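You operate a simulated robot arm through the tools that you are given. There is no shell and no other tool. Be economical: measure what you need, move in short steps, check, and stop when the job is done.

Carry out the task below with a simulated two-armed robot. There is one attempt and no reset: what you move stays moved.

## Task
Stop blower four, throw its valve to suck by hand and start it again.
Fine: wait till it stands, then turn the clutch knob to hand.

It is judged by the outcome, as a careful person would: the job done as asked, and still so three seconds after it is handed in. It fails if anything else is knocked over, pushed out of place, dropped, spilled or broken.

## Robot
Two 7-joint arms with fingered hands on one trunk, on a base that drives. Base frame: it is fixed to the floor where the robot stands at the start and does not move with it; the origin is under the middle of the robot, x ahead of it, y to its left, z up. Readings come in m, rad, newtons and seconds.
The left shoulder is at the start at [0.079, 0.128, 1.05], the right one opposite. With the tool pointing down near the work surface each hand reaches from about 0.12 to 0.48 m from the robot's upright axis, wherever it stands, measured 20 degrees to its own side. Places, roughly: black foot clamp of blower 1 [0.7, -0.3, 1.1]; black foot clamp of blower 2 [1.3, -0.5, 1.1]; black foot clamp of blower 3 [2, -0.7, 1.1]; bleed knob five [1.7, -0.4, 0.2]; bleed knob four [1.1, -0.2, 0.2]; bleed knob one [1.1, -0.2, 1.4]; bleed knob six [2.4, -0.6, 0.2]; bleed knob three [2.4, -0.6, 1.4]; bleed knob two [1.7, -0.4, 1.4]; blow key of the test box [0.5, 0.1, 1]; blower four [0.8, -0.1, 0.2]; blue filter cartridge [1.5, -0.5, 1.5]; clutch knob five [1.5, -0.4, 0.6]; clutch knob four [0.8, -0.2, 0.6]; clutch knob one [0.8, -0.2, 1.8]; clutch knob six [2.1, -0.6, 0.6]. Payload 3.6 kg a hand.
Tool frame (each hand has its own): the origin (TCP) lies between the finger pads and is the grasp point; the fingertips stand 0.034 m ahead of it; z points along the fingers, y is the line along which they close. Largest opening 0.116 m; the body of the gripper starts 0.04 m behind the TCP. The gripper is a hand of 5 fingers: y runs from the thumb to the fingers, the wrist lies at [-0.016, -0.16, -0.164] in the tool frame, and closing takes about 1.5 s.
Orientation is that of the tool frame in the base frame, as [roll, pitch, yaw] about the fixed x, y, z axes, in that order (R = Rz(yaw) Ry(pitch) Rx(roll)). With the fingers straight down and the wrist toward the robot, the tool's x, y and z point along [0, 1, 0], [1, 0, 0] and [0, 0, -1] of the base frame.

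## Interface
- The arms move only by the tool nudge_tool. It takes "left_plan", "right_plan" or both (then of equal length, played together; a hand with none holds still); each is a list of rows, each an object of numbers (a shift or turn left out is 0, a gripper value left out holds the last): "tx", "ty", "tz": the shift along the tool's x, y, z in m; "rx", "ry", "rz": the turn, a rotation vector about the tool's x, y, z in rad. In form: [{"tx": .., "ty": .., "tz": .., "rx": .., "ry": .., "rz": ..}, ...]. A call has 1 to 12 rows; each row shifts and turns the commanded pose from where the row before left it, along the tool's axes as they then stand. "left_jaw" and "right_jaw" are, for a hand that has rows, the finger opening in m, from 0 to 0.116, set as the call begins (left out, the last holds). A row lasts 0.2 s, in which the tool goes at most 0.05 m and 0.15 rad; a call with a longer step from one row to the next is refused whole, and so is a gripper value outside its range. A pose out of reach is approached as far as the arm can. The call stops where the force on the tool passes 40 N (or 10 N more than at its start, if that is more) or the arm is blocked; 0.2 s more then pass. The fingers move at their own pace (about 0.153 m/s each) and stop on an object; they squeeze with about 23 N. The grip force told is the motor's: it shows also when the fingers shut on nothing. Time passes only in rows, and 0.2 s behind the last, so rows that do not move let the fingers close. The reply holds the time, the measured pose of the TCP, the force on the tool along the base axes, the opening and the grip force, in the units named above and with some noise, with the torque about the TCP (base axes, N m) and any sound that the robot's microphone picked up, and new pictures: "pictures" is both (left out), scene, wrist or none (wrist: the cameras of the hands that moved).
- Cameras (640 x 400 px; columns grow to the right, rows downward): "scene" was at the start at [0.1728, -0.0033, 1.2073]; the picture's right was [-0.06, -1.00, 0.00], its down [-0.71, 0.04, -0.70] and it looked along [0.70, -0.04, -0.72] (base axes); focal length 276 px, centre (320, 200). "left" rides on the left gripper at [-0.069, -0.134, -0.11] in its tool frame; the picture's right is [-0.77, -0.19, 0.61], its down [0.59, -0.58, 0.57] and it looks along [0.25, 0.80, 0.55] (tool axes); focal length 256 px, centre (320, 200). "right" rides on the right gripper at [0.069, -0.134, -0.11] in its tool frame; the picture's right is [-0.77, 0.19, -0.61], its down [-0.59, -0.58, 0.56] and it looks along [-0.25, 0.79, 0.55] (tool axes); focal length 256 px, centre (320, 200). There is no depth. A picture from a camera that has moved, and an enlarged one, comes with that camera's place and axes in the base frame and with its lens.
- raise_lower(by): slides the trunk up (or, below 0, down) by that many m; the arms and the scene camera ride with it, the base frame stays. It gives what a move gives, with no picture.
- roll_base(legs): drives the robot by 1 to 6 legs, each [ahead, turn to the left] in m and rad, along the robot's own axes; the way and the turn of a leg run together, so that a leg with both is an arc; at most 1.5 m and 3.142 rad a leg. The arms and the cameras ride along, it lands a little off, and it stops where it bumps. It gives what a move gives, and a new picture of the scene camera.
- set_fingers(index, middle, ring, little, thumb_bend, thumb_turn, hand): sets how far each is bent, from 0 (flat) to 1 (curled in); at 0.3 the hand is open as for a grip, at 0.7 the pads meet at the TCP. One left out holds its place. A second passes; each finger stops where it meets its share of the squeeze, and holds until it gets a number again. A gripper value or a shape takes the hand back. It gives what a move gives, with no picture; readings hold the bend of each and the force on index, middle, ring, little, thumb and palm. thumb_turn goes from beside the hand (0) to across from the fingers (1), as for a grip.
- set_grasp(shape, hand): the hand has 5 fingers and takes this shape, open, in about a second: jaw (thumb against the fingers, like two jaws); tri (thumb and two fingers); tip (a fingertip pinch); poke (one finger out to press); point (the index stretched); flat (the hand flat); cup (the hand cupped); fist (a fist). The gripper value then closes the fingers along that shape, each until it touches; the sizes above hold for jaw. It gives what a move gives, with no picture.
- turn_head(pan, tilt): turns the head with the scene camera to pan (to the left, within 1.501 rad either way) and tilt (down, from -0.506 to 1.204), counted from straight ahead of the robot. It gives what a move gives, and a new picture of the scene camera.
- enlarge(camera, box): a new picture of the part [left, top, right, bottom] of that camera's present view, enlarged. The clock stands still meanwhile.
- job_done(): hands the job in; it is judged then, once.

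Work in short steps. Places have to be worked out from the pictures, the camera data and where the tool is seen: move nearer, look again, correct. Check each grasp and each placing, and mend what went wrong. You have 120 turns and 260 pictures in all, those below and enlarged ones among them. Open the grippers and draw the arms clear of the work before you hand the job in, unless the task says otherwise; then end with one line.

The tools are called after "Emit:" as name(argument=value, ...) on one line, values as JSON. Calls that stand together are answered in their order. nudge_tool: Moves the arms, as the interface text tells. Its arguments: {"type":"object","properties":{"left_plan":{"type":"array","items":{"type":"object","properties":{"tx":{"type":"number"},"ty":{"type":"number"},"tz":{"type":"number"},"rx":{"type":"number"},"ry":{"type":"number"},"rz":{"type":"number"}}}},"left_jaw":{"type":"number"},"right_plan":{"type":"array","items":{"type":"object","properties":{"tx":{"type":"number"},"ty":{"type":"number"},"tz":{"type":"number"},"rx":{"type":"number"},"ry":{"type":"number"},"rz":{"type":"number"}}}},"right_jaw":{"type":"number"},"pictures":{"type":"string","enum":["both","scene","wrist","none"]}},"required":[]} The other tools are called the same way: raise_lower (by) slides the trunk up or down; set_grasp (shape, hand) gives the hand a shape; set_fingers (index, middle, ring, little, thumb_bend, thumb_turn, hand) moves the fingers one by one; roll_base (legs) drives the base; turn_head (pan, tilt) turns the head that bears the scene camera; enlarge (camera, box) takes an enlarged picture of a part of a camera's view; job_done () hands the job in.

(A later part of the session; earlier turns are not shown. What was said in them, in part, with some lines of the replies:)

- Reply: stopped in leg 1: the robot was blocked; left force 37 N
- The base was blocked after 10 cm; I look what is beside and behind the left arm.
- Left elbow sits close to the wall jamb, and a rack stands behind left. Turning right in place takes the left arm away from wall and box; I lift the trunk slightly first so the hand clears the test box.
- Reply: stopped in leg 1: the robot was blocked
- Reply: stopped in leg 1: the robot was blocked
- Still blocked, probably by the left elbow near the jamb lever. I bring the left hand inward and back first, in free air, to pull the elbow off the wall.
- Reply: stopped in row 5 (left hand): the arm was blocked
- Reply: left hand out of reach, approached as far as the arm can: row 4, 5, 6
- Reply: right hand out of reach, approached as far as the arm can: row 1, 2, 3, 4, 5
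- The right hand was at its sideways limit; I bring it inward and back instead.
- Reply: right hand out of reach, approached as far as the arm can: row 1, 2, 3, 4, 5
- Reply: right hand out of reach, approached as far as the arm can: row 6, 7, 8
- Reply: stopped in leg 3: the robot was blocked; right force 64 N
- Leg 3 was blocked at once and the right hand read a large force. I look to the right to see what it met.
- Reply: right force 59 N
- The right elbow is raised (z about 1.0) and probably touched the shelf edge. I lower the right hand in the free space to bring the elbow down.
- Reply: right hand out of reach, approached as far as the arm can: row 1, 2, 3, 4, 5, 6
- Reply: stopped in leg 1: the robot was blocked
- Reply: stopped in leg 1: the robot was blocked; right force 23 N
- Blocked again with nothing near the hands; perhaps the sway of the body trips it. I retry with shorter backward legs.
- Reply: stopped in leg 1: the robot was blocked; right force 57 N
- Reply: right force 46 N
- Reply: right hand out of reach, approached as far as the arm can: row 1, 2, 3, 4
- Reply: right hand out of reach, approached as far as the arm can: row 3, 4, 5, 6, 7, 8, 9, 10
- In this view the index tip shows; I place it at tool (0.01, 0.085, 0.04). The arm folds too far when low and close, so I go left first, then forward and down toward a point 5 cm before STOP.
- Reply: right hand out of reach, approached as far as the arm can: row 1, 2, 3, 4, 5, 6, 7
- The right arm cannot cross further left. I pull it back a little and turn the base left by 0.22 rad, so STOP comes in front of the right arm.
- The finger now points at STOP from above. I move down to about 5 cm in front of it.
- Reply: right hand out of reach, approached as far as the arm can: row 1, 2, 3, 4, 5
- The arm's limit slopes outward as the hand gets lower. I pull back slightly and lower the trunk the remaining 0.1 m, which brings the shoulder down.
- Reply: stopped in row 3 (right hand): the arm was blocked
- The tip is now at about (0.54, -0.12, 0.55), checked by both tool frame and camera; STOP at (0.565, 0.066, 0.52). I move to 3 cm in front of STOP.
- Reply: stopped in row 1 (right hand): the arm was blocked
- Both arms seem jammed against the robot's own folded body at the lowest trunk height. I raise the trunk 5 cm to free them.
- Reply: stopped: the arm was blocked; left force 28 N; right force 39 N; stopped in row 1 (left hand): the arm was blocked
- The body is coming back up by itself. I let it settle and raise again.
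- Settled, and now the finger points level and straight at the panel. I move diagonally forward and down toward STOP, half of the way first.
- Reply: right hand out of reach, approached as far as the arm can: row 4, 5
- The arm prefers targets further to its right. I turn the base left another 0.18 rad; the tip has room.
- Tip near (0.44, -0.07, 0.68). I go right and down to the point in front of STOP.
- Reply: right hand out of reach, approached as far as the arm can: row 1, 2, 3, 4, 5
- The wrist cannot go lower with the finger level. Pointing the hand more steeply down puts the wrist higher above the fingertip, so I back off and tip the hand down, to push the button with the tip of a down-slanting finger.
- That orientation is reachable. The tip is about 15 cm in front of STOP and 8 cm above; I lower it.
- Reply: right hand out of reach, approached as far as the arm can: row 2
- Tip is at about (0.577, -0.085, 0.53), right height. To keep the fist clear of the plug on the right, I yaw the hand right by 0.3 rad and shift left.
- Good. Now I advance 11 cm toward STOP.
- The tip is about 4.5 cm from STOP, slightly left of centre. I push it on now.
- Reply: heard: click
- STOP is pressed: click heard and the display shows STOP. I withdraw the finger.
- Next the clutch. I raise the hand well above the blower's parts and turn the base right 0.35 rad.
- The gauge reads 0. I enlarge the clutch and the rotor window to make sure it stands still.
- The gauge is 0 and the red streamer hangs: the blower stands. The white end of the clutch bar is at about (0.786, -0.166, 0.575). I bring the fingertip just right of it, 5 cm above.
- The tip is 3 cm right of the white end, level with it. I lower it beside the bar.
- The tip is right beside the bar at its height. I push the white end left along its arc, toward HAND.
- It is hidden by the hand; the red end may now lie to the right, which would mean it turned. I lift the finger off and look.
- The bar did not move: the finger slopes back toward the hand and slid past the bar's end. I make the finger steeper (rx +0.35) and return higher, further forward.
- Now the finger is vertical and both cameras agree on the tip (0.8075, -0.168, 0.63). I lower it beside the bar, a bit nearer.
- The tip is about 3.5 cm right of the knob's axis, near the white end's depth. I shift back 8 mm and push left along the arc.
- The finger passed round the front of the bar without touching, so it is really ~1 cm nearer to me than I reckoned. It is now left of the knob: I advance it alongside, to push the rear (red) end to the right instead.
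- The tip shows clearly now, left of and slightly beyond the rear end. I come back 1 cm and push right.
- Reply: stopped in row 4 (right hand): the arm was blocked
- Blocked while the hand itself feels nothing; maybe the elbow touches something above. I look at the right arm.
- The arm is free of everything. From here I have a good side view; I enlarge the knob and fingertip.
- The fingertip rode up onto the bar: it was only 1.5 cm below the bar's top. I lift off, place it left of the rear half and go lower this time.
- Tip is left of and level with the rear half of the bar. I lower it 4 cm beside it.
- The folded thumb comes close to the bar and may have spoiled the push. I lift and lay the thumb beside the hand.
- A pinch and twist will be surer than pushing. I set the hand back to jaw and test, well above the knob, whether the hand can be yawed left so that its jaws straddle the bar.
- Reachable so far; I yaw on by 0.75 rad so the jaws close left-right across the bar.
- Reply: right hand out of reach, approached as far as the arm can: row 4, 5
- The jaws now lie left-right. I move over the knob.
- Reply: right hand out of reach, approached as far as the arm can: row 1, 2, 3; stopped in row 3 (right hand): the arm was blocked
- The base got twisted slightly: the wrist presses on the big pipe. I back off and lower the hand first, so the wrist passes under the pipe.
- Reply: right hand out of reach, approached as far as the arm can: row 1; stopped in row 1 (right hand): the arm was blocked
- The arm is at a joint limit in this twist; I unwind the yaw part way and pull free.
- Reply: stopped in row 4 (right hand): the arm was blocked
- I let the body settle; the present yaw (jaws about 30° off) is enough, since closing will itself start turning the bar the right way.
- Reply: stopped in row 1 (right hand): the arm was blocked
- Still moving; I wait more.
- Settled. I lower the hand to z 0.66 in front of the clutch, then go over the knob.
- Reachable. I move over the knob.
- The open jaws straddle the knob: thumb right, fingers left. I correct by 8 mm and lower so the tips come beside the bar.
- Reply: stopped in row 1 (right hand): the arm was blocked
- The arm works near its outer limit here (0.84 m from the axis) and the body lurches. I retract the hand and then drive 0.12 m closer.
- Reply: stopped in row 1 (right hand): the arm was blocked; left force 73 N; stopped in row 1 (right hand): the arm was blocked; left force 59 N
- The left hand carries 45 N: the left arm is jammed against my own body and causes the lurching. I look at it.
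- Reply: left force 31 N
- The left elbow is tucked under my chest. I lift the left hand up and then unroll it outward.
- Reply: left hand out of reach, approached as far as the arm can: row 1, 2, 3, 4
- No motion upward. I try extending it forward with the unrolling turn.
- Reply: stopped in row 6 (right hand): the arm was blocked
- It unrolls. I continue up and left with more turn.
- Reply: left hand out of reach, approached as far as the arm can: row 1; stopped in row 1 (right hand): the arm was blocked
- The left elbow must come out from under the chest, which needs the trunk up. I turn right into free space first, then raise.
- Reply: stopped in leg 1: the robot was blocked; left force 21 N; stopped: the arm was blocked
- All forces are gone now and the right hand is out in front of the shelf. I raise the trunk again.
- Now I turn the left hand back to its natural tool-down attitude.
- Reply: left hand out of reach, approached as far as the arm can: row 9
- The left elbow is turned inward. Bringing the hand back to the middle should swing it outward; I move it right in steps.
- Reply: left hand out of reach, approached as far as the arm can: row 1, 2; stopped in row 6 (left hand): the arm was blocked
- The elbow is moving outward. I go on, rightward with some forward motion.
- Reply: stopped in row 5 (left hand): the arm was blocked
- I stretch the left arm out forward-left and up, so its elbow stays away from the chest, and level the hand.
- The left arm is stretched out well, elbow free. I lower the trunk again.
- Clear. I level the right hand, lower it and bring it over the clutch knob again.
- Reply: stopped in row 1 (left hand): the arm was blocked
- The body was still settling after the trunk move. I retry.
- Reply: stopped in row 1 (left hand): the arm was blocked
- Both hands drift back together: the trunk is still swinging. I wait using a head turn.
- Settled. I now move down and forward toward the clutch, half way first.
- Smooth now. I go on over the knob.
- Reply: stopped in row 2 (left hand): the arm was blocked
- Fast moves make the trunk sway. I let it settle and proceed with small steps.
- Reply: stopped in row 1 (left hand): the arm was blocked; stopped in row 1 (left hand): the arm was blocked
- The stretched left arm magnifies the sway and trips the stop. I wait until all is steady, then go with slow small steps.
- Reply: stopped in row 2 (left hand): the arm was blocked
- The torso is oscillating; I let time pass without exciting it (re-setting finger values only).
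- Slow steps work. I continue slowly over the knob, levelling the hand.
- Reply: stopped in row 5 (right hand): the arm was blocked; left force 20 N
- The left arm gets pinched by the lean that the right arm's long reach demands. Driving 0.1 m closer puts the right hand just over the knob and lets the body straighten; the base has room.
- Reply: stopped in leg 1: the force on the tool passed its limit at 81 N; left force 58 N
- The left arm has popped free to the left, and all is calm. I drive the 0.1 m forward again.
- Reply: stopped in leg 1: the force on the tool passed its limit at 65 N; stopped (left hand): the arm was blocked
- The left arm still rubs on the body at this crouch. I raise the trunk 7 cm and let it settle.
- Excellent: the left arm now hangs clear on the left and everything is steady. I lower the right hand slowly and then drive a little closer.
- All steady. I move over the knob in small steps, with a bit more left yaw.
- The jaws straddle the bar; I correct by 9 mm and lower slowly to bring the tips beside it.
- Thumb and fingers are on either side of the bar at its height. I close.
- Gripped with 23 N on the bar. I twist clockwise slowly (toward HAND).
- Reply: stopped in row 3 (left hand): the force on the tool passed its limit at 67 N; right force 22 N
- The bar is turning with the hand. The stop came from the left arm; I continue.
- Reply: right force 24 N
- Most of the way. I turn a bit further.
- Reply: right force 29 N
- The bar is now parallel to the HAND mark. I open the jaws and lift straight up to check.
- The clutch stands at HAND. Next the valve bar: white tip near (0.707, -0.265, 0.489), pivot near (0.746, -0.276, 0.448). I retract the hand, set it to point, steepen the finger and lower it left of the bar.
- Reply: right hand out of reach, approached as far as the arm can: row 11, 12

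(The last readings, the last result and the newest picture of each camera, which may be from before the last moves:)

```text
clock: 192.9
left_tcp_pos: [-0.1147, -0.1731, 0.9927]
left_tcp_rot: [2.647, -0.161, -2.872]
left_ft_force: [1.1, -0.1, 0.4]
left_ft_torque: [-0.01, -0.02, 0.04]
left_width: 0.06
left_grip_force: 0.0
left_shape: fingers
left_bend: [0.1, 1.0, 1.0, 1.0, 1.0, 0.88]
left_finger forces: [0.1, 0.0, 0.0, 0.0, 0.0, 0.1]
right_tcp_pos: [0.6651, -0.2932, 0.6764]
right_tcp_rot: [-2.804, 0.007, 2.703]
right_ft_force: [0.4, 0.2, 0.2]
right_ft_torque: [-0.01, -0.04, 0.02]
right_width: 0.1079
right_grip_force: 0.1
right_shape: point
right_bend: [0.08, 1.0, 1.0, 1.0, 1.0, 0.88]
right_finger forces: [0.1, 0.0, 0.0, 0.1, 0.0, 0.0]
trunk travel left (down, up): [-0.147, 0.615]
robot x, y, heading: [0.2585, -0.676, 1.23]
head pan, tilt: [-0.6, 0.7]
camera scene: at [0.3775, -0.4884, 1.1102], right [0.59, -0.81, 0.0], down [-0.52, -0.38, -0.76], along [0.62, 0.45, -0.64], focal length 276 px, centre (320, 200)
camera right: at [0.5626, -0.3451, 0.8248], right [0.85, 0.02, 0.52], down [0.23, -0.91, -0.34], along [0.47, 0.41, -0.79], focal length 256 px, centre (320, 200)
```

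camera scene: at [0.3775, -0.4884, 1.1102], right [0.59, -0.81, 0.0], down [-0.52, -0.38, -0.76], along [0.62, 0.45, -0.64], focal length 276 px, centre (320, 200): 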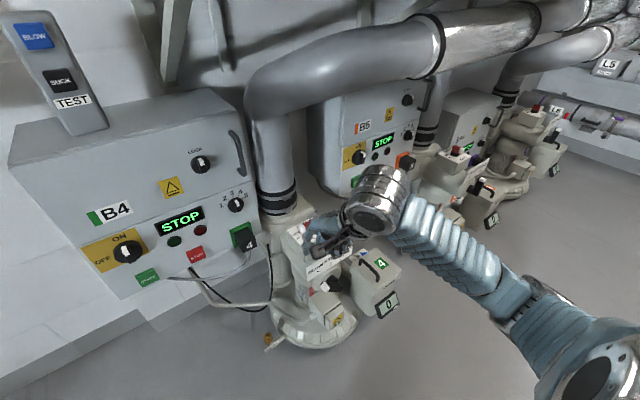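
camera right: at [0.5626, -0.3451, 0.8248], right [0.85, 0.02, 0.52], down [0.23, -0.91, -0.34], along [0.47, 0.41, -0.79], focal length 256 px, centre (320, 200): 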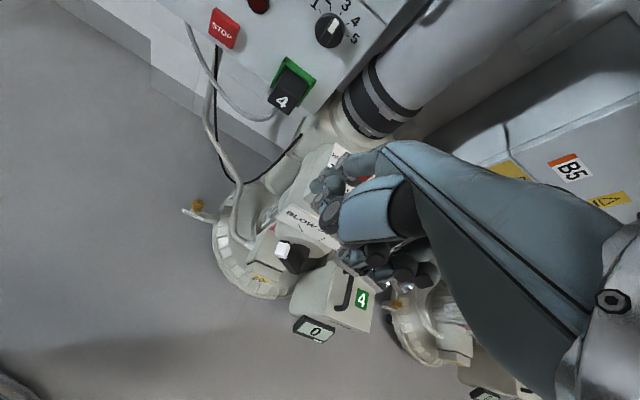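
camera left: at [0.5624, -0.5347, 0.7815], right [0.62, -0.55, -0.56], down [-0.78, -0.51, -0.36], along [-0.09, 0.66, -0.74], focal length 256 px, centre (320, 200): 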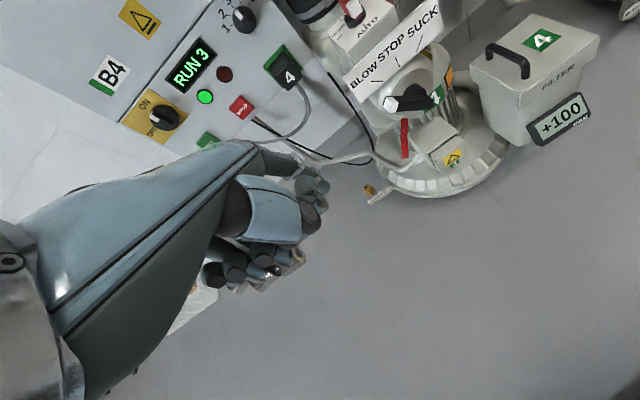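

The tip is at about (0.684, -0.228, 0.61). I lower it slowly to the left of the valve bar.

Emit:
nudge_tool(right_plan=[{"tz": 0.008}, {"ty": 0.002, "tz": 0.014}, {"ty": 0.002, "tz": 0.014}, {"ty": 0.002, "tz": 0.014}, {"ty": 0.002, "tz": 0.014}, {"ty": 0.003, "tz": 0.014}, {"ty": 0.003, "tz": 0.014}, {"ty": 0.003, "tz": 0.014}, {"ty": 0.003, "tz": 0.014}, {"ty": 0.003, "tz": 0.014}, {"tz": 0.01}], pictures="wrist")

Emit:
enlarge(camera="scene", box=[230, 180, 430, 350])

```text
clock: 195.3
left_tcp_pos: [-0.1132, -0.1718, 0.9935]
left_tcp_rot: [2.648, -0.161, -2.872]
left_ft_force: [-0.1, 0.4, -0.9]
left_ft_torque: [-0.02, 0.0, -0.05]
left_width: 0.0597
left_grip_force: 0.1
left_shape: fingers
left_bend: [0.1, 1.0, 1.0, 1.0, 1.0, 0.88]
left_finger forces: [0.1, 0.1, 0.1, 0.0, 0.0, 0.1]
right_tcp_pos: [0.654, -0.3175, 0.534]
right_tcp_rot: [-2.805, 0.006, 2.704]
right_ft_force: [0.1, 0.1, 0.0]
right_ft_torque: [-0.02, -0.01, 0.0]
right_width: 0.1078
right_grip_force: 0.1
right_shape: point
right_bend: [0.08, 1.0, 1.0, 1.0, 1.0, 0.88]
right_finger forces: [0.0, 0.1, 0.1, 0.0, 0.0, 0.0]
trunk travel left (down, up): [-0.147, 0.615]
robot x, y, heading: [0.2581, -0.6781, 1.227]
head pan, tilt: [-0.6, 0.7]
camera right: at [0.5519, -0.3695, 0.6815], right [0.85, 0.02, 0.52], down [0.23, -0.91, -0.34], along [0.47, 0.41, -0.78], focal length 256 px, centre (320, 200)
```

right: 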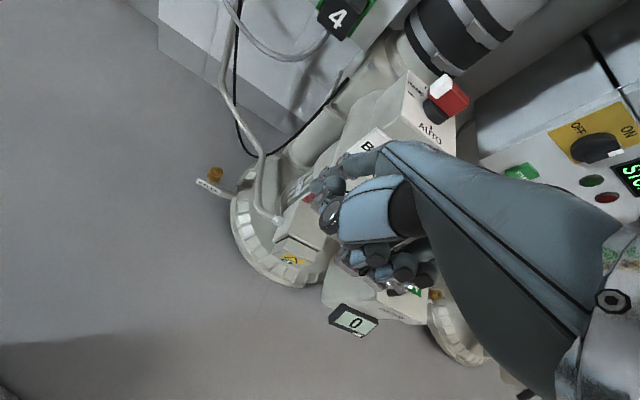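

```text
2.35 times, centred on (330, 265) of scene
camera zoom: at [0.3775, -0.4884, 1.1102], right [0.59, -0.81, 0.0], down [-0.52, -0.38, -0.76], along [0.62, 0.45, -0.64], focal length 650 px, centre (296, 47)
```

zoom: 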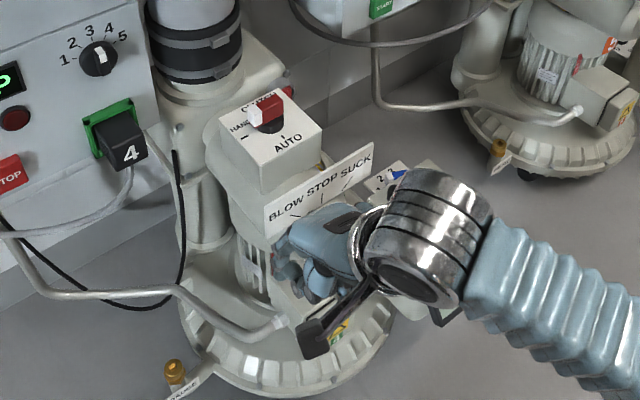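

I am exactly left of the bar, in its plane. I push the white tip up and over to the right along its arc toward SUCK.

Emit:
nudge_tool(right_plan=[{"tx": -0.011, "ty": 0.0015, "tz": 0.0005}, {"tx": -0.011, "ty": 0.0015, "tz": 0.0005}, {"tx": -0.0075, "ty": -0.001, "tz": -0.005}, {"tx": -0.0075, "ty": -0.001, "tz": -0.005}, {"tx": -0.0075, "ty": -0.001, "tz": -0.006}, {"tx": -0.0075, "ty": -0.001, "tz": -0.006}, {"tx": -0.0085, "tz": -0.002}, {"tx": -0.0085, "tz": -0.002}, {"tx": -0.008, "ty": 0.001, "tz": 0.0006}, {"tx": -0.008, "ty": 0.001, "tz": 0.0006}, {"tx": -0.01, "ty": 0.0017, "tz": 0.0015}], pictures="wrist")

Emit:
enlarge(camera="scene", box=[230, 180, 430, 350])

Emit:
enlarge(camera="right", box=[180, 120, 420, 340])

```text
clock: 197.7
left_tcp_pos: [-0.1154, -0.1727, 0.9931]
left_tcp_rot: [2.648, -0.162, -2.872]
left_ft_force: [-0.1, 0.6, 0.2]
left_ft_torque: [-0.01, 0.0, 0.0]
left_width: 0.0595
left_grip_force: 0.1
left_shape: fingers
left_bend: [0.1, 1.0, 1.0, 1.0, 1.0, 0.88]
left_finger forces: [0.0, 0.0, 0.1, 0.0, 0.0, 0.1]
right_tcp_pos: [0.7461, -0.3493, 0.5542]
right_tcp_rot: [-2.806, 0.006, 2.704]
right_ft_force: [-0.1, 0.3, 0.7]
right_ft_torque: [0.05, -0.01, 0.02]
right_width: 0.0001
right_grip_force: 0.2
right_shape: point
right_bend: [0.08, 1.0, 1.0, 1.0, 1.0, 0.88]
right_finger forces: [0.2, 0.0, 0.1, 0.0, 0.1, 0.1]
trunk travel left (down, up): [-0.147, 0.615]
robot x, y, heading: [0.2583, -0.6728, 1.233]
head pan, tilt: [-0.6, 0.7]
camera right: at [0.6434, -0.4015, 0.7022], right [0.85, 0.02, 0.52], down [0.23, -0.91, -0.34], along [0.47, 0.41, -0.78], focal length 256 px, centre (320, 200)
```

right: 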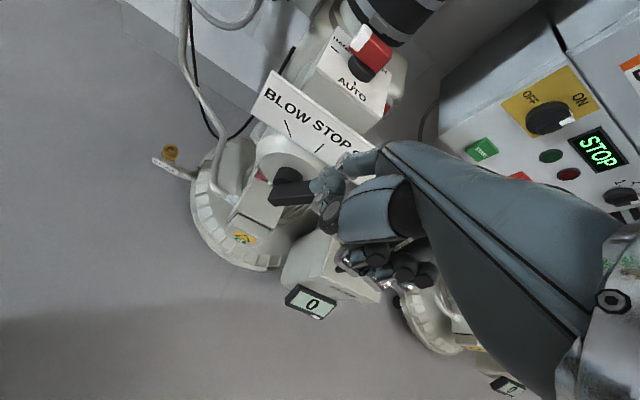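

```text
2.35 times, centred on (330, 265) of scene
camera zoom: at [0.3777, -0.4885, 1.1102], right [0.59, -0.81, 0.0], down [-0.52, -0.38, -0.76], along [0.62, 0.45, -0.64], focal length 650 px, centre (296, 47)
```

zoom: 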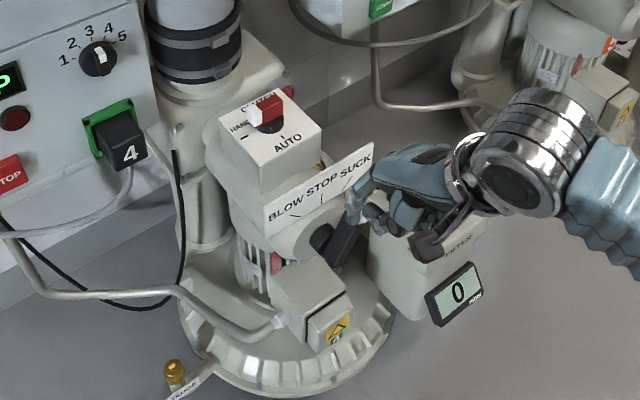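

```text
1.82 times, centred on (300, 230) of right
camera zoom: at [0.6434, -0.4015, 0.7022], right [0.85, 0.02, 0.52], down [0.23, -0.91, -0.34], along [0.47, 0.41, -0.78], focal length 465 px, centre (356, 146)
```

zoom: 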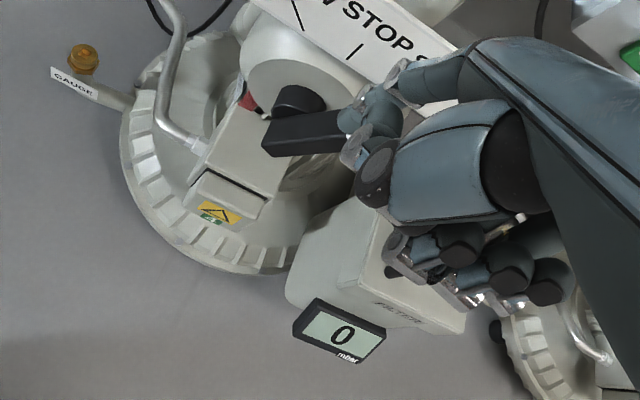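

The bar has swung over to the SUCK side. I lift the finger away and check the pointer against the mark.

Emit:
nudge_tool(right_plan=[{"tx": 0.004, "ty": -0.004, "tz": -0.01}, {"ty": -0.005, "tz": -0.014}, {"ty": -0.005, "tz": -0.014}, {"ty": -0.005, "tz": -0.014}, {"ty": -0.005, "tz": -0.014}, {"ty": -0.005, "tz": -0.014}, {"tx": -0.012, "ty": -0.005, "tz": -0.01}, {"tx": -0.015}, {"tx": -0.015}, {"tx": -0.015}, {"tx": -0.01}], pictures="none")

Emit:
enlarge(camera="scene", box=[250, 220, 420, 350])

Emit:
enlarge(camera="right", box=[150, 120, 390, 340])

```text
clock: 200.1
left_tcp_pos: [-0.1136, -0.1731, 0.9935]
left_tcp_rot: [2.649, -0.162, -2.872]
left_ft_force: [0.7, -0.5, -0.1]
left_ft_torque: [0.01, -0.03, -0.02]
left_width: 0.0597
left_grip_force: 0.1
left_shape: fingers
left_bend: [0.1, 1.0, 1.0, 1.0, 1.0, 0.88]
left_finger forces: [0.1, 0.0, 0.1, 0.0, 0.0, 0.0]
right_tcp_pos: [0.8004, -0.3767, 0.6518]
right_tcp_rot: [-2.803, 0.006, 2.705]
right_ft_force: [0.0, 0.3, 0.5]
right_ft_torque: [-0.02, 0.03, 0.02]
right_width: 0.0001
right_grip_force: 0.1
right_shape: point
right_bend: [0.08, 1.0, 1.0, 1.0, 1.0, 0.88]
right_finger forces: [0.1, 0.0, 0.1, 0.0, 0.0, 0.0]
trunk travel left (down, up): [-0.147, 0.615]
robot x, y, heading: [0.2586, -0.6709, 1.238]
head pan, tilt: [-0.6, 0.7]
```

```text
3.08 times, centred on (335, 285) of scene
camera zoom: at [0.3776, -0.4885, 1.1102], right [0.59, -0.81, 0.0], down [-0.52, -0.38, -0.76], along [0.62, 0.45, -0.64], focal length 849 px, centre (274, -62)
```

zoom: 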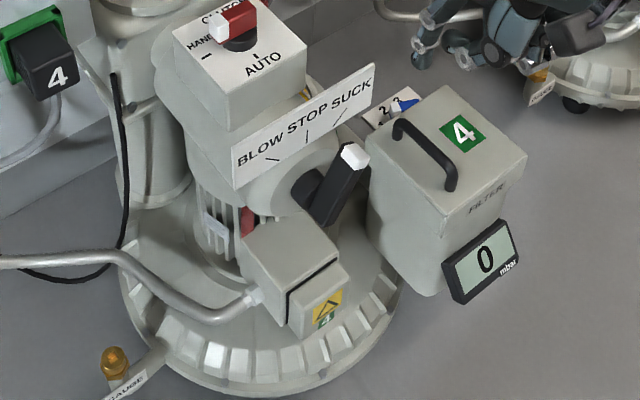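

```text
1.82 times, centred on (270, 230) of right
camera zoom: at [0.6986, -0.4297, 0.7992], right [0.85, 0.02, 0.52], down [0.23, -0.91, -0.34], along [0.47, 0.41, -0.78], focal length 465 px, centre (411, 146)
```

zoom: 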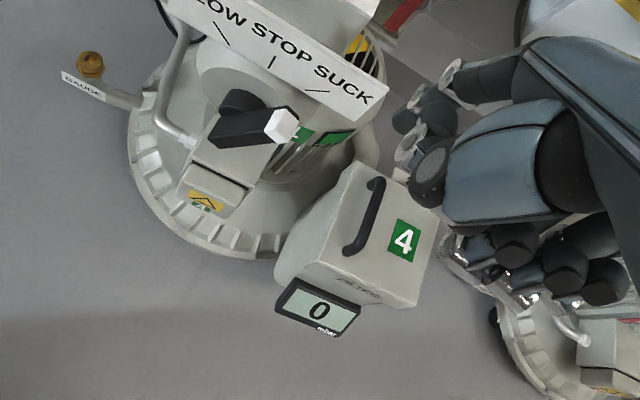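

The pointer stands at about +35°, while the SUCK mark is at about +50°. I bring the finger back left-above the bar and press it further round.

Emit:
nudge_tool(right_plan=[{"tx": 0.01}, {"tx": 0.016}, {"tx": 0.016}, {"tx": 0.016}, {"tx": 0.016}, {"tx": 0.016}, {"ty": 0.005, "tz": 0.014}, {"ty": 0.005, "tz": 0.014}, {"ty": 0.005, "tz": 0.014}, {"ty": 0.005, "tz": 0.014}, {"ty": 0.005, "tz": 0.014}, {"ty": 0.005, "tz": 0.014}], pictures="none")

Emit:
nudge_tool(right_plan=[{"tx": -0.01, "ty": 0.001}, {"tx": -0.01, "ty": 0.001}, {"tx": -0.01, "ty": 0.003, "tz": 0.004}, {"tx": -0.006, "ty": 0.002, "tz": 0.0045}, {"tx": -0.005, "ty": 0.0025, "tz": 0.0055}, {"tx": -0.003, "ty": 0.0016, "tz": 0.0037}], pictures="none")

Emit:
enlarge(camera="scene", box=[250, 220, 420, 350])

Emit:
enlarge(camera="right", box=[180, 120, 420, 340])

```text
clock: 202.7
left_tcp_pos: [-0.1145, -0.1724, 0.9947]
left_tcp_rot: [2.646, -0.161, -2.873]
left_ft_force: [0.1, -0.1, -0.7]
left_ft_torque: [0.02, -0.03, 0.0]
left_width: 0.0598
left_grip_force: 0.0
left_shape: fingers
left_bend: [0.1, 1.0, 1.0, 1.0, 1.0, 0.88]
left_finger forces: [0.1, 0.0, 0.0, 0.1, 0.0, 0.0]
right_tcp_pos: [0.7197, -0.3382, 0.5606]
right_tcp_rot: [-2.803, 0.008, 2.705]
right_ft_force: [0.6, 0.1, 0.0]
right_ft_torque: [-0.02, -0.02, 0.02]
right_width: 0.0001
right_grip_force: 0.0
right_shape: point
right_bend: [0.08, 1.0, 1.0, 1.0, 1.0, 0.88]
right_finger forces: [0.0, 0.0, 0.0, 0.0, 0.1, 0.1]
trunk travel left (down, up): [-0.147, 0.615]
robot x, y, heading: [0.2577, -0.6774, 1.233]
head pan, tilt: [-0.6, 0.7]
```

```text
clock: 204.1
left_tcp_pos: [-0.115, -0.1719, 0.9941]
left_tcp_rot: [2.647, -0.161, -2.87]
left_ft_force: [0.7, -0.4, 0.3]
left_ft_torque: [0.01, -0.01, -0.01]
left_width: 0.0596
left_grip_force: 0.1
left_shape: fingers
left_bend: [0.1, 1.0, 1.0, 1.0, 1.0, 0.88]
left_finger forces: [0.0, 0.0, 0.1, 0.1, 0.1, 0.0]
right_tcp_pos: [0.7614, -0.3515, 0.5399]
right_tcp_rot: [-2.807, 0.006, 2.708]
right_ft_force: [-3.0, 0.5, 5.6]
right_ft_torque: [0.37, 0.11, 0.21]
right_width: 0.0
right_grip_force: 0.0
right_shape: point
right_bend: [0.08, 1.0, 1.0, 1.0, 1.0, 0.88]
right_finger forces: [6.2, 0.1, 0.0, 0.0, 0.1, 0.1]
trunk travel left (down, up): [-0.147, 0.615]
robot x, y, heading: [0.2566, -0.6789, 1.231]
head pan, tilt: [-0.6, 0.7]
```

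```text
3.08 times, centred on (335, 285) of scene
camera zoom: at [0.3768, -0.4887, 1.1105], right [0.59, -0.81, 0.0], down [-0.52, -0.38, -0.77], along [0.62, 0.45, -0.64], focal length 849 px, centre (274, -62)
```

zoom: 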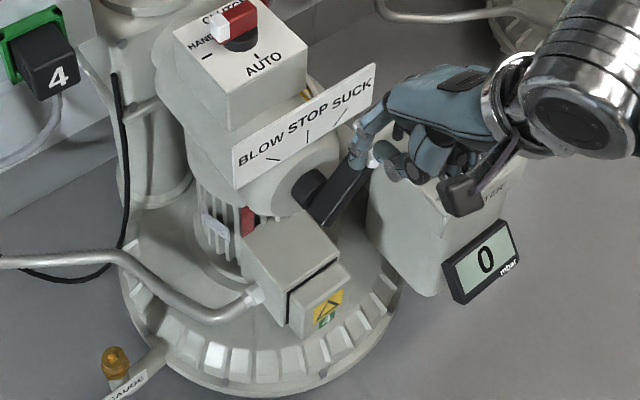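

```text
1.82 times, centred on (300, 230) of right
camera zoom: at [0.6587, -0.4051, 0.6896], right [0.85, 0.02, 0.52], down [0.23, -0.91, -0.34], along [0.47, 0.41, -0.78], focal length 465 px, centre (356, 146)
```

zoom: 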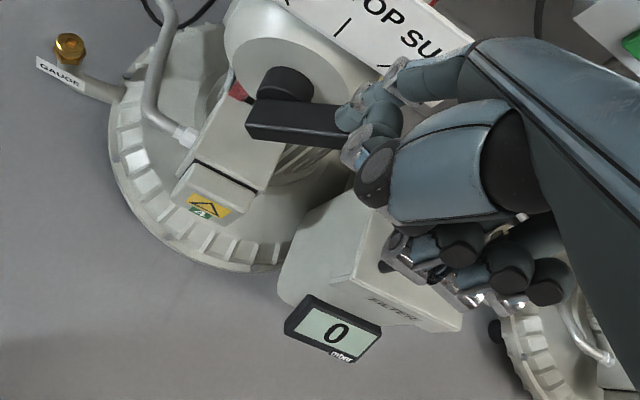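

The finger meets 6 N now and the bar has turned further. I lift off and check.

Emit:
nudge_tool(right_plan=[{"tx": -0.002, "ty": 0.001, "tz": 0.003}, {"tx": 0.006, "ty": -0.004, "tz": -0.01}, {"ty": -0.005, "tz": -0.014}, {"ty": -0.005, "tz": -0.014}, {"ty": -0.005, "tz": -0.014}, {"ty": -0.005, "tz": -0.014}, {"ty": -0.005, "tz": -0.014}, {"tx": 0.016, "ty": -0.005, "tz": -0.01}, {"tx": 0.016}, {"tx": 0.016}, {"tx": 0.016}, {"tx": 0.016}], pictures="none")

Emit:
enlarge(camera="scene", box=[250, 220, 420, 350])

Emit:
enlarge(camera="right", box=[180, 120, 420, 340])

```text
clock: 206.7
left_tcp_pos: [-0.1148, -0.1723, 0.9934]
left_tcp_rot: [2.649, -0.161, -2.871]
left_ft_force: [-0.3, 0.5, -0.1]
left_ft_torque: [0.02, -0.03, 0.01]
left_width: 0.0597
left_grip_force: 0.1
left_shape: fingers
left_bend: [0.1, 1.0, 1.0, 1.0, 1.0, 0.88]
left_finger forces: [0.0, 0.1, 0.0, 0.0, 0.0, 0.0]
right_tcp_pos: [0.6822, -0.3185, 0.6321]
right_tcp_rot: [-2.803, 0.007, 2.704]
right_ft_force: [-0.6, 0.7, -0.7]
right_ft_torque: [-0.01, 0.0, 0.02]
right_width: 0.0
right_grip_force: 0.0
right_shape: point
right_bend: [0.08, 1.0, 1.0, 1.0, 1.0, 0.88]
right_finger forces: [0.1, 0.0, 0.1, 0.0, 0.0, 0.1]
trunk travel left (down, up): [-0.147, 0.615]
robot x, y, heading: [0.2585, -0.6744, 1.235]
head pan, tilt: [-0.6, 0.7]
```

```text
3.08 times, centred on (335, 285) of scene
camera zoom: at [0.3774, -0.4883, 1.1102], right [0.59, -0.81, 0.0], down [-0.52, -0.38, -0.76], along [0.62, 0.45, -0.64], focal length 849 px, centre (274, -62)
```

zoom: 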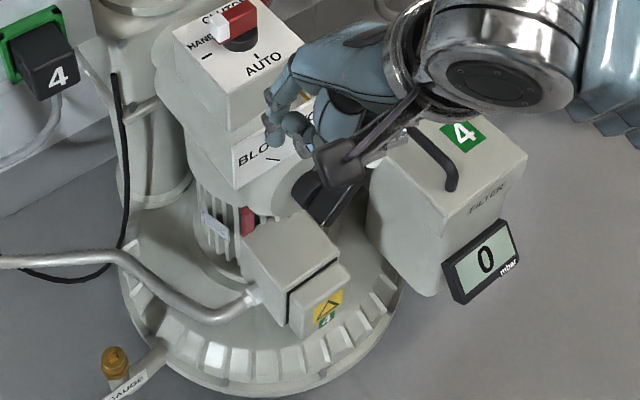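

```text
1.82 times, centred on (300, 230) of right
camera zoom: at [0.5804, -0.3708, 0.7807], right [0.85, 0.02, 0.52], down [0.23, -0.91, -0.34], along [0.47, 0.41, -0.78], focal length 465 px, centre (356, 146)
```

zoom: 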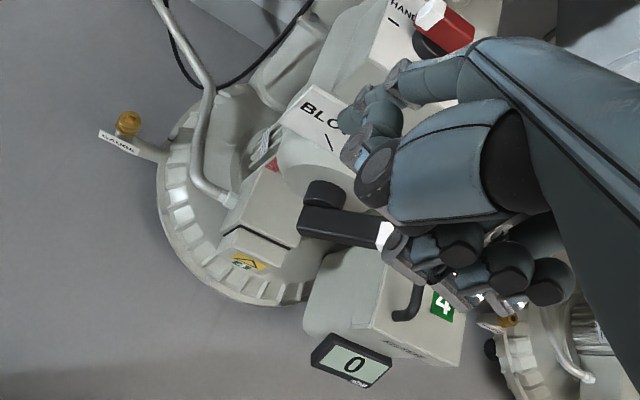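

Bar now stands at about +57°, the mirror image of its former BLOW position (−56°): valve at SUCK. For START I turn the base left 0.5 rad and level the hand again.

Emit:
roll_base(legs=[[0, 0.25], [0, 0.26]])

Emit:
nudge_tool(right_plan=[{"tx": 0}, {"rx": -0.04}, {"rx": -0.05}, {"rx": -0.05}, {"rx": -0.05}, {"rx": -0.05}, {"rx": -0.05}, {"rx": -0.05}], pictures="none")

Emit:
turn_head(pan=-0.3, tilt=0.7)

```text
clock: 208.8
left_tcp_pos: [-0.3129, -0.4184, 0.9946]
left_tcp_rot: [2.652, -0.163, -2.364]
left_ft_force: [0.0, -2.2, 0.9]
left_ft_torque: [0.03, -0.01, -0.08]
left_width: 0.0597
left_grip_force: 0.2
left_shape: fingers
left_bend: [0.1, 1.0, 1.0, 1.0, 1.0, 0.88]
left_finger forces: [0.1, 0.0, 0.0, 0.0, 0.0, 0.0]
right_tcp_pos: [0.4555, -0.1578, 0.6321]
right_tcp_rot: [-2.805, 0.006, -3.073]
right_ft_force: [-0.3, 0.1, 0.4]
right_ft_torque: [0.01, -0.02, 0.02]
right_width: 0.0001
right_grip_force: 0.0
right_shape: point
right_bend: [0.08, 1.0, 1.0, 1.0, 1.0, 0.88]
right_finger forces: [0.0, 0.0, 0.0, 0.0, 0.1, 0.0]
trunk travel left (down, up): [-0.147, 0.615]
robot x, y, heading: [0.257, -0.678, 1.734]
head pan, tilt: [-0.6, 0.7]
camera scene: at [0.2709, -0.456, 1.1104], right [0.91, -0.42, 0.0], down [-0.27, -0.58, -0.77], along [0.32, 0.69, -0.64], focal length 276 px, centre (320, 200)
```

scene: 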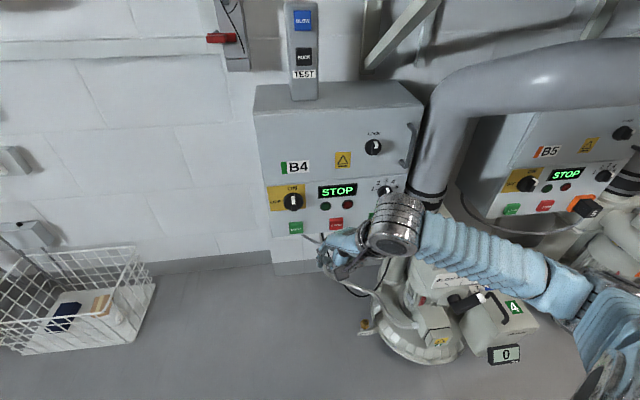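

```text
clock: 210.6
left_tcp_pos: [-0.3141, -0.4162, 0.9939]
left_tcp_rot: [2.65, -0.162, -2.367]
left_ft_force: [-0.4, -0.1, 0.9]
left_ft_torque: [-0.04, 0.01, 0.02]
left_width: 0.0597
left_grip_force: 0.1
left_shape: fingers
left_bend: [0.1, 1.0, 1.0, 1.0, 1.0, 0.88]
left_finger forces: [0.0, 0.0, 0.0, 0.0, 0.0, 0.0]
right_tcp_pos: [0.4561, -0.1586, 0.6337]
right_tcp_rot: [3.138, 0.007, -3.071]
right_ft_force: [0.3, 0.8, 0.4]
right_ft_torque: [0.01, -0.04, -0.02]
right_width: 0.0
right_grip_force: 0.1
right_shape: point
right_bend: [0.08, 1.0, 1.0, 1.0, 1.0, 0.88]
right_finger forces: [0.1, 0.0, 0.0, 0.0, 0.1, 0.0]
trunk travel left (down, up): [-0.147, 0.615]
robot x, y, heading: [0.2596, -0.6762, 1.737]
head pan, tilt: [-0.6, 0.7]
```

```text
clock: 211.4
left_tcp_pos: [-0.3128, -0.4177, 0.9945]
left_tcp_rot: [2.65, -0.162, -2.367]
left_ft_force: [-0.5, 0.4, -0.1]
left_ft_torque: [0.03, 0.01, -0.01]
left_width: 0.0597
left_grip_force: 0.1
left_shape: fingers
left_bend: [0.1, 1.0, 1.0, 1.0, 1.0, 0.88]
left_finger forces: [0.0, 0.1, 0.0, 0.1, 0.0, 0.0]
right_tcp_pos: [0.4558, -0.1587, 0.632]
right_tcp_rot: [3.141, 0.004, -3.072]
right_ft_force: [1.0, 0.0, 0.2]
right_ft_torque: [0.01, -0.02, 0.01]
right_width: 0.0001
right_grip_force: 0.0
right_shape: point
right_bend: [0.08, 1.0, 1.0, 1.0, 1.0, 0.88]
right_finger forces: [0.0, 0.0, 0.0, 0.0, 0.1, 0.0]
trunk travel left (down, up): [-0.147, 0.615]
robot x, y, heading: [0.2634, -0.6727, 1.734]
head pan, tilt: [-0.3, 0.7]
camera scene: at [0.2462, -0.4483, 1.1102], right [0.99, -0.13, 0.0], down [-0.09, -0.64, -0.76], along [0.1, 0.76, -0.64], focal length 276 px, centre (320, 200)
```

scene: 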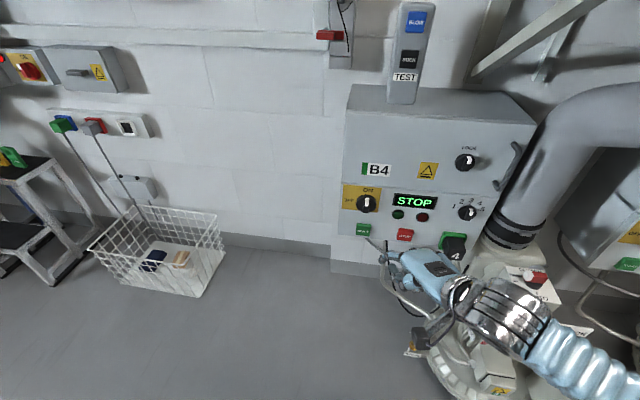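

START is at about (0.450, 0.105, 0.515); the fingertip at (0.44, -0.075, 0.592). I lower and advance to about 5 cm before it.

Emit:
nudge_tool(right_plan=[{"tz": 0.012}, {"tz": 0.016}, {"tz": 0.016}, {"tz": 0.016}, {"tz": 0.014}, {"ty": 0.014, "tx": -0.001}, {"ty": 0.018, "tx": -0.001}, {"ty": 0.018, "tx": -0.001}, {"ty": 0.018, "tx": -0.001}, {"ty": 0.018, "tx": -0.001}, {"ty": 0.018}, {"ty": 0.014}], pictures="none")

Emit:
enlarge(camera="scene", box=[320, 160, 500, 290])

Emit:
enlarge(camera="right", box=[180, 60, 420, 260])

```text
clock: 214.0
left_tcp_pos: [-0.3143, -0.4173, 0.9935]
left_tcp_rot: [2.652, -0.162, -2.367]
left_ft_force: [0.5, -0.4, -1.0]
left_ft_torque: [-0.02, -0.01, -0.03]
left_width: 0.0597
left_grip_force: 0.0
left_shape: fingers
left_bend: [0.1, 1.0, 1.0, 1.0, 1.0, 0.88]
left_finger forces: [0.1, 0.1, 0.0, 0.0, 0.0, 0.0]
right_tcp_pos: [0.4545, -0.0391, 0.5573]
right_tcp_rot: [3.141, 0.006, -3.072]
right_ft_force: [-0.2, 0.6, -0.1]
right_ft_torque: [0.01, 0.03, 0.0]
right_width: 0.0
right_grip_force: 0.1
right_shape: point
right_bend: [0.08, 1.0, 1.0, 1.0, 1.0, 0.88]
right_finger forces: [0.0, 0.0, 0.0, 0.1, 0.0, 0.0]
trunk travel left (down, up): [-0.147, 0.615]
robot x, y, heading: [0.2604, -0.6771, 1.736]
head pan, tilt: [-0.3, 0.7]
```

```text
3.08 times, centred on (410, 225) of scene
camera zoom: at [0.2461, -0.4482, 1.1102], right [0.99, -0.13, 0.0], down [-0.09, -0.64, -0.76], along [0.1, 0.76, -0.64], focal length 849 px, centre (43, 123)
```

zoom: 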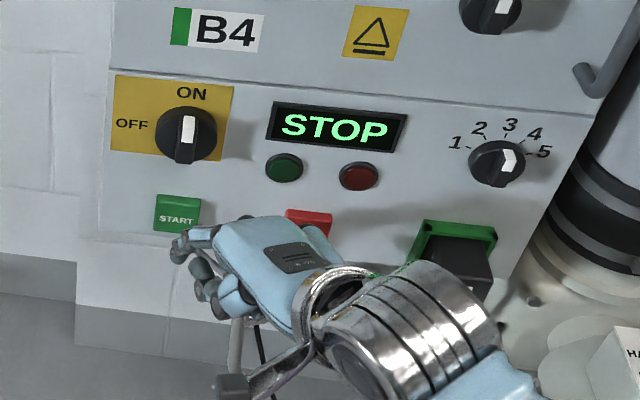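

```text
2.00 times, centred on (300, 160) of right
camera zoom: at [0.3925, -0.1781, 0.668], right [0.75, 0.24, 0.62], down [0.63, -0.53, -0.56], along [0.19, 0.81, -0.55], focal length 512 px, centre (360, 280)
```

zoom: 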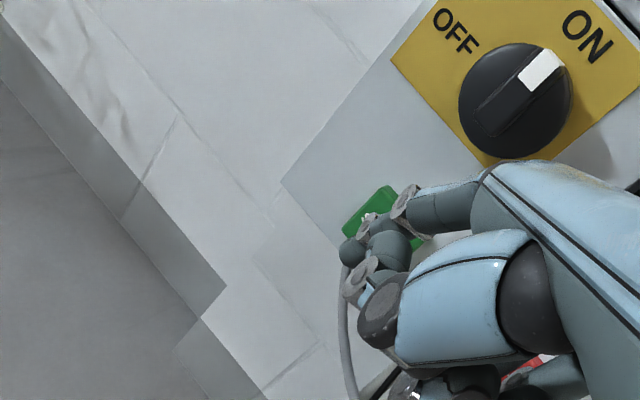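

The tip is just in front of START. I press.

Emit:
nudge_tool(right_plan=[{"ty": 0.014, "tx": -0.004}, {"ty": 0.012, "tx": -0.004}, {"ty": 0.01, "tx": -0.002}, {"ty": 0.01}, {"ty": 0.01}, {"ty": 0.008}], pictures="none")

Emit:
enlarge(camera="scene", box=[320, 160, 500, 290])

```text
clock: 215.4
left_tcp_pos: [-0.3137, -0.4188, 0.9929]
left_tcp_rot: [2.653, -0.163, -2.366]
left_ft_force: [-0.3, 0.2, -0.6]
left_ft_torque: [0.04, -0.02, -0.01]
left_width: 0.0598
left_grip_force: 0.2
left_shape: fingers
left_bend: [0.1, 1.0, 1.0, 1.0, 1.0, 0.88]
left_finger forces: [0.1, 0.0, 0.0, 0.0, 0.0, 0.0]
right_tcp_pos: [0.4589, 0.0242, 0.5594]
right_tcp_rot: [3.141, 0.006, -3.073]
right_ft_force: [-1.7, -10.3, 2.7]
right_ft_torque: [-0.13, 0.12, 0.36]
right_width: 0.108
right_grip_force: 0.0
right_shape: point
right_bend: [0.12, 1.0, 1.0, 1.0, 1.0, 0.88]
right_finger forces: [10.6, 0.0, 0.0, 0.0, 0.0, 0.1]
trunk travel left (down, up): [-0.147, 0.615]
robot x, y, heading: [0.2592, -0.6782, 1.735]
head pan, tilt: [-0.3, 0.7]
heard: click
```

```text
3.08 times, centred on (410, 225) of scene
camera zoom: at [0.246, -0.4493, 1.1104], right [0.99, -0.13, 0.0], down [-0.09, -0.64, -0.77], along [0.1, 0.76, -0.64], focal length 849 px, centre (43, 123)
```

zoom: 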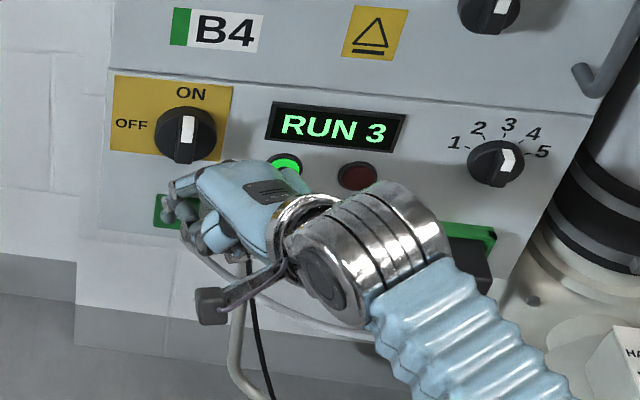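

RUN 3 is back on. I withdraw the hand slowly, open it, and then check gauge, valve and clutch.

Emit:
nudge_tool(right_plan=[{"ty": -0.012}, {"ty": -0.016}, {"ty": -0.016}, {"ty": -0.016}, {"ty": -0.016}, {"ty": -0.016}, {"ty": -0.016}, {"ty": -0.016, "tz": -0.01}, {"ty": -0.016, "tz": -0.015}, {"ty": -0.016, "tz": -0.015}, {"ty": -0.012, "tz": -0.015}, {"tz": -0.01}], pictures="none")

Emit:
roll_base(legs=[[0, 0.3]])

Emit:
turn_head(pan=-1.0, tilt=0.7)

```text
clock: 218.0
left_tcp_pos: [-0.3146, -0.417, 0.9942]
left_tcp_rot: [2.65, -0.163, -2.364]
left_ft_force: [0.1, 0.7, -0.4]
left_ft_torque: [0.02, 0.01, -0.02]
left_width: 0.0596
left_grip_force: 0.1
left_shape: fingers
left_bend: [0.1, 1.0, 1.0, 1.0, 1.0, 0.88]
left_finger forces: [0.1, 0.0, 0.1, 0.1, 0.1, 0.1]
right_tcp_pos: [0.4704, -0.1446, 0.6242]
right_tcp_rot: [3.139, 0.006, -3.071]
right_ft_force: [0.7, -0.5, -0.3]
right_ft_torque: [0.01, -0.01, -0.03]
right_width: 0.108
right_grip_force: 0.0
right_shape: point
right_bend: [0.08, 1.0, 1.0, 1.0, 1.0, 0.88]
right_finger forces: [0.1, 0.0, 0.0, 0.0, 0.0, 0.1]
trunk travel left (down, up): [-0.147, 0.615]
robot x, y, heading: [0.2584, -0.6721, 1.737]
head pan, tilt: [-0.3, 0.7]
```

```text
clock: 219.4
left_tcp_pos: [-0.3646, -0.5978, 0.9937]
left_tcp_rot: [2.651, -0.161, -2.065]
left_ft_force: [0.4, 0.3, -0.6]
left_ft_torque: [0.0, -0.01, -0.01]
left_width: 0.0596
left_grip_force: 0.0
left_shape: fingers
left_bend: [0.1, 1.0, 1.0, 1.0, 1.0, 0.88]
left_finger forces: [0.0, 0.1, 0.0, 0.1, 0.0, 0.0]
right_tcp_pos: [0.3034, -0.1049, 0.6235]
right_tcp_rot: [3.138, 0.008, -2.773]
right_ft_force: [0.0, -0.3, 0.7]
right_ft_torque: [0.01, -0.02, -0.02]
right_width: 0.1081
right_grip_force: 0.0
right_shape: point
right_bend: [0.08, 1.0, 1.0, 1.0, 1.0, 0.88]
right_finger forces: [0.0, 0.1, 0.1, 0.1, 0.0, 0.0]
trunk travel left (down, up): [-0.147, 0.615]
robot x, y, heading: [0.2561, -0.6755, 2.037]
head pan, tilt: [-0.3, 0.7]
camera scene: at [0.1785, -0.4623, 1.1101], right [0.99, 0.16, 0.0], down [0.11, -0.64, -0.76], along [-0.13, 0.75, -0.64], focal length 276 px, centre (320, 200)
```

scene: 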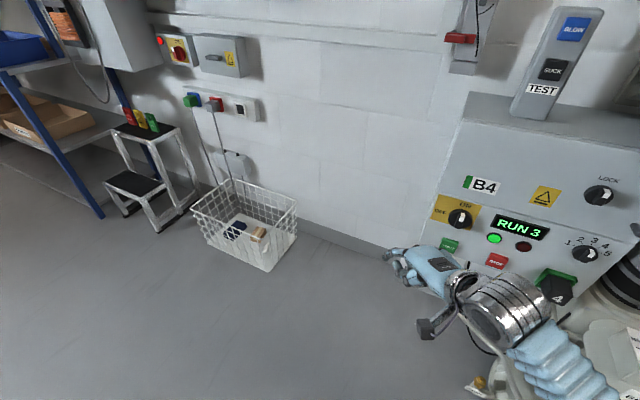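

```text
clock: 220.4
left_tcp_pos: [-0.3635, -0.5982, 0.9937]
left_tcp_rot: [2.651, -0.162, -2.067]
left_ft_force: [-0.3, 0.6, -0.2]
left_ft_torque: [-0.01, 0.01, 0.01]
left_width: 0.0598
left_grip_force: 0.0
left_shape: fingers
left_bend: [0.1, 1.0, 1.0, 1.0, 1.0, 0.88]
left_finger forces: [0.0, 0.0, 0.0, 0.1, 0.0, 0.0]
right_tcp_pos: [0.3049, -0.105, 0.6233]
right_tcp_rot: [3.138, 0.008, -2.773]
right_ft_force: [-0.3, 0.2, -0.3]
right_ft_torque: [0.01, 0.0, 0.0]
right_width: 0.1078
right_grip_force: 0.1
right_shape: point
right_bend: [0.08, 1.0, 1.0, 1.0, 1.0, 0.88]
right_finger forces: [0.1, 0.0, 0.1, 0.1, 0.0, 0.0]
trunk travel left (down, up): [-0.147, 0.615]
robot x, y, heading: [0.2582, -0.6775, 2.037]
head pan, tilt: [-1.0, 0.7]
camera scene: at [0.2361, -0.4731, 1.1102], right [0.86, -0.51, 0.0], down [-0.33, -0.55, -0.76], along [0.39, 0.66, -0.64], focal length 276 px, centre (320, 200)
5 turns are left
```

scene: 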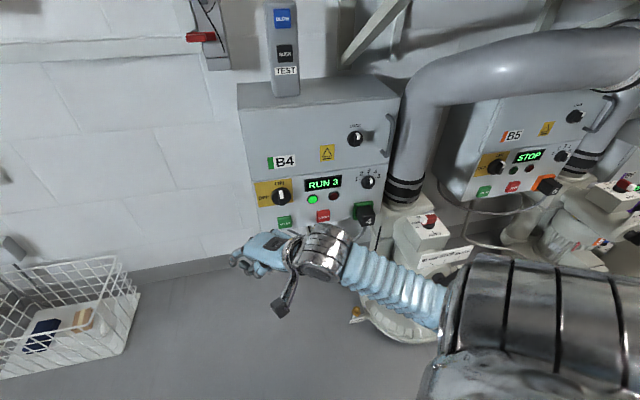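

Few turns remain. I swing the arm clear by turning further left, open both hands, and look at blower four.

Emit:
roll_base(legs=[[0, 0.7]])

Emit:
set_grasp(hand="right", shape="jaw")

Emit:
set_grasp(hand="left", shape="jaw")

Emit:
turn_head(pan=-1.5, tilt=0.7)

Emit:
enlarge(camera="scene", box=[320, 150, 600, 390])

```text
clock: 222.7
left_tcp_pos: [-0.2687, -1.0177, 0.9932]
left_tcp_rot: [2.652, -0.16, -1.366]
left_ft_force: [0.0, 0.1, 0.2]
left_ft_torque: [0.0, 0.0, -0.01]
left_width: 0.0597
left_grip_force: 0.1
left_shape: fingers
left_bend: [0.1, 1.0, 1.0, 1.0, 1.0, 0.88]
left_finger forces: [0.1, 0.0, 0.1, 0.1, 0.0, 0.0]
right_tcp_pos: [-0.0736, -0.21, 0.6231]
right_tcp_rot: [3.14, 0.006, -2.074]
right_ft_force: [-0.6, -0.6, -0.8]
right_ft_torque: [-0.01, 0.0, 0.0]
right_width: 0.108
right_grip_force: 0.0
right_shape: point
right_bend: [0.08, 1.0, 1.0, 1.0, 1.0, 0.88]
right_finger forces: [0.1, 0.0, 0.0, 0.0, 0.0, 0.1]
trunk travel left (down, up): [-0.147, 0.615]
robot x, y, heading: [0.2556, -0.6732, 2.731]
head pan, tilt: [-1.0, 0.7]
camera scene: at [0.1088, -0.5367, 1.1102], right [0.99, 0.16, 0.0], down [0.11, -0.64, -0.76], along [-0.13, 0.75, -0.64], focal length 276 px, centre (320, 200)
```

scene: 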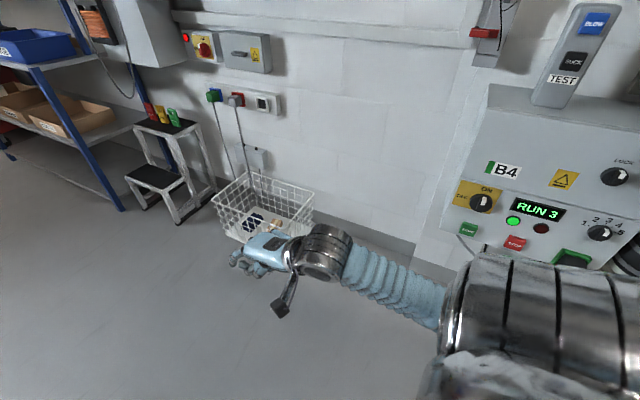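

```text
clock: 223.6
left_tcp_pos: [-0.2686, -1.0177, 0.9933]
left_tcp_rot: [2.649, -0.161, -1.367]
left_ft_force: [0.1, -0.8, 0.2]
left_ft_torque: [-0.02, 0.0, 0.0]
left_width: 0.0597
left_grip_force: 0.0
left_shape: fingers
left_bend: [0.1, 1.0, 1.0, 1.0, 1.0, 0.88]
left_finger forces: [0.1, 0.0, 0.0, 0.0, 0.0, 0.1]
right_tcp_pos: [-0.074, -0.2094, 0.6232]
right_tcp_rot: [3.141, 0.007, -2.074]
right_ft_force: [0.0, 0.4, -1.0]
right_ft_torque: [-0.01, 0.0, -0.01]
right_width: 0.116
right_grip_force: 0.0
right_shape: jaw
right_bend: [0.3, 0.3, 0.3, 0.3, 0.3, 0.97]
right_finger forces: [0.1, 0.0, 0.0, 0.0, 0.0, 0.1]
trunk travel left (down, up): [-0.147, 0.615]
robot x, y, heading: [0.2578, -0.6767, 2.736]
head pan, tilt: [-1.0, 0.7]
```

```text
clock: 224.5
left_tcp_pos: [-0.268, -1.0178, 0.9943]
left_tcp_rot: [2.65, -0.16, -1.365]
left_ft_force: [-0.2, 0.6, -0.3]
left_ft_torque: [0.01, 0.06, -0.01]
left_width: 0.1159
left_grip_force: 0.1
left_shape: jaw
left_bend: [0.3, 0.3, 0.3, 0.3, 0.3, 0.97]
left_finger forces: [0.1, 0.1, 0.0, 0.0, 0.0, 0.0]
right_tcp_pos: [-0.0721, -0.2097, 0.6231]
right_tcp_rot: [3.14, 0.007, -2.074]
right_ft_force: [-0.9, -0.1, 0.6]
right_ft_torque: [-0.03, -0.01, 0.01]
right_width: 0.1158
right_grip_force: 0.0
right_shape: jaw
right_bend: [0.3, 0.3, 0.3, 0.3, 0.3, 0.97]
right_finger forces: [0.2, 0.0, 0.1, 0.0, 0.0, 0.0]
trunk travel left (down, up): [-0.147, 0.615]
robot x, y, heading: [0.2584, -0.6743, 2.736]
head pan, tilt: [-1.0, 0.7]
```

```text
clock: 225.4
left_tcp_pos: [-0.2683, -1.0178, 0.9944]
left_tcp_rot: [2.65, -0.161, -1.366]
left_ft_force: [-0.7, -0.2, -0.1]
left_ft_torque: [-0.01, 0.01, 0.01]
left_width: 0.1161
left_grip_force: 0.2
left_shape: jaw
left_bend: [0.3, 0.3, 0.3, 0.3, 0.3, 0.97]
left_finger forces: [0.0, 0.0, 0.1, 0.0, 0.1, 0.0]
right_tcp_pos: [-0.0731, -0.21, 0.6233]
right_tcp_rot: [3.141, 0.006, -2.072]
right_ft_force: [0.0, -0.8, -0.6]
right_ft_torque: [-0.02, -0.03, -0.01]
right_width: 0.116
right_grip_force: 0.1
right_shape: jaw
right_bend: [0.3, 0.3, 0.3, 0.3, 0.3, 0.97]
right_finger forces: [0.1, 0.1, 0.0, 0.0, 0.1, 0.0]
trunk travel left (down, up): [-0.147, 0.615]
robot x, y, heading: [0.2565, -0.6763, 2.741]
head pan, tilt: [-1.499, 0.7]
camera scene: at [0.1508, -0.5402, 1.1102], right [0.94, -0.33, 0.0], down [-0.21, -0.61, -0.77], along [0.25, 0.72, -0.64], focal length 276 px, centre (320, 200)
```

scene: 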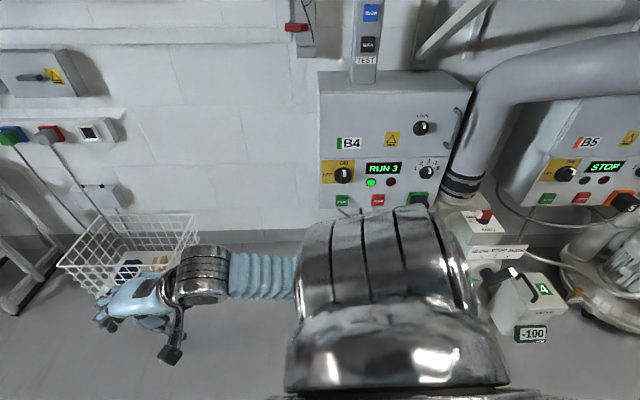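

```text
1.67 times, centred on (460, 270) of scene
camera zoom: at [0.1508, -0.5402, 1.1102], right [0.94, -0.33, 0.0], down [-0.21, -0.61, -0.77], along [0.25, 0.72, -0.64], focal length 460 px, centre (87, 83)
4 turns are left
```

zoom: 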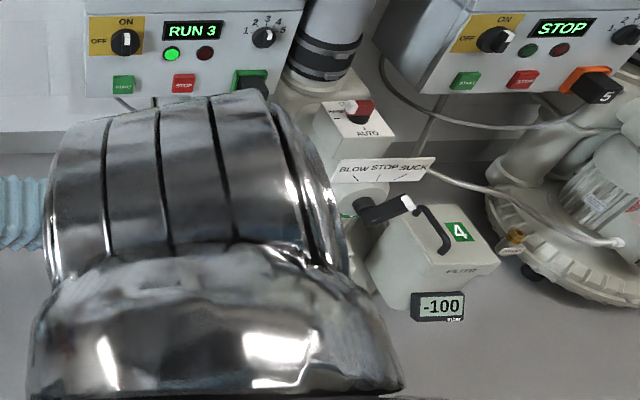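

The gauge of blower four reads -100 mbar, so it sucks. The display shows RUN 3, the clutch is at HAND and the valve at SUCK. Both hands are open and clear of the work, so I hand it in.

Emit:
job_done()

```text
The job is handed in.
```

Blower four was stopped, its clutch turned to HAND and its valve thrown to SUCK, and it is running again (RUN 3, gauge −100 mbar); along the way my arms and base bumped fixed parts near the shelf and door jamb, and I saw nothing moved but did not check the shelf clamps afterwards.
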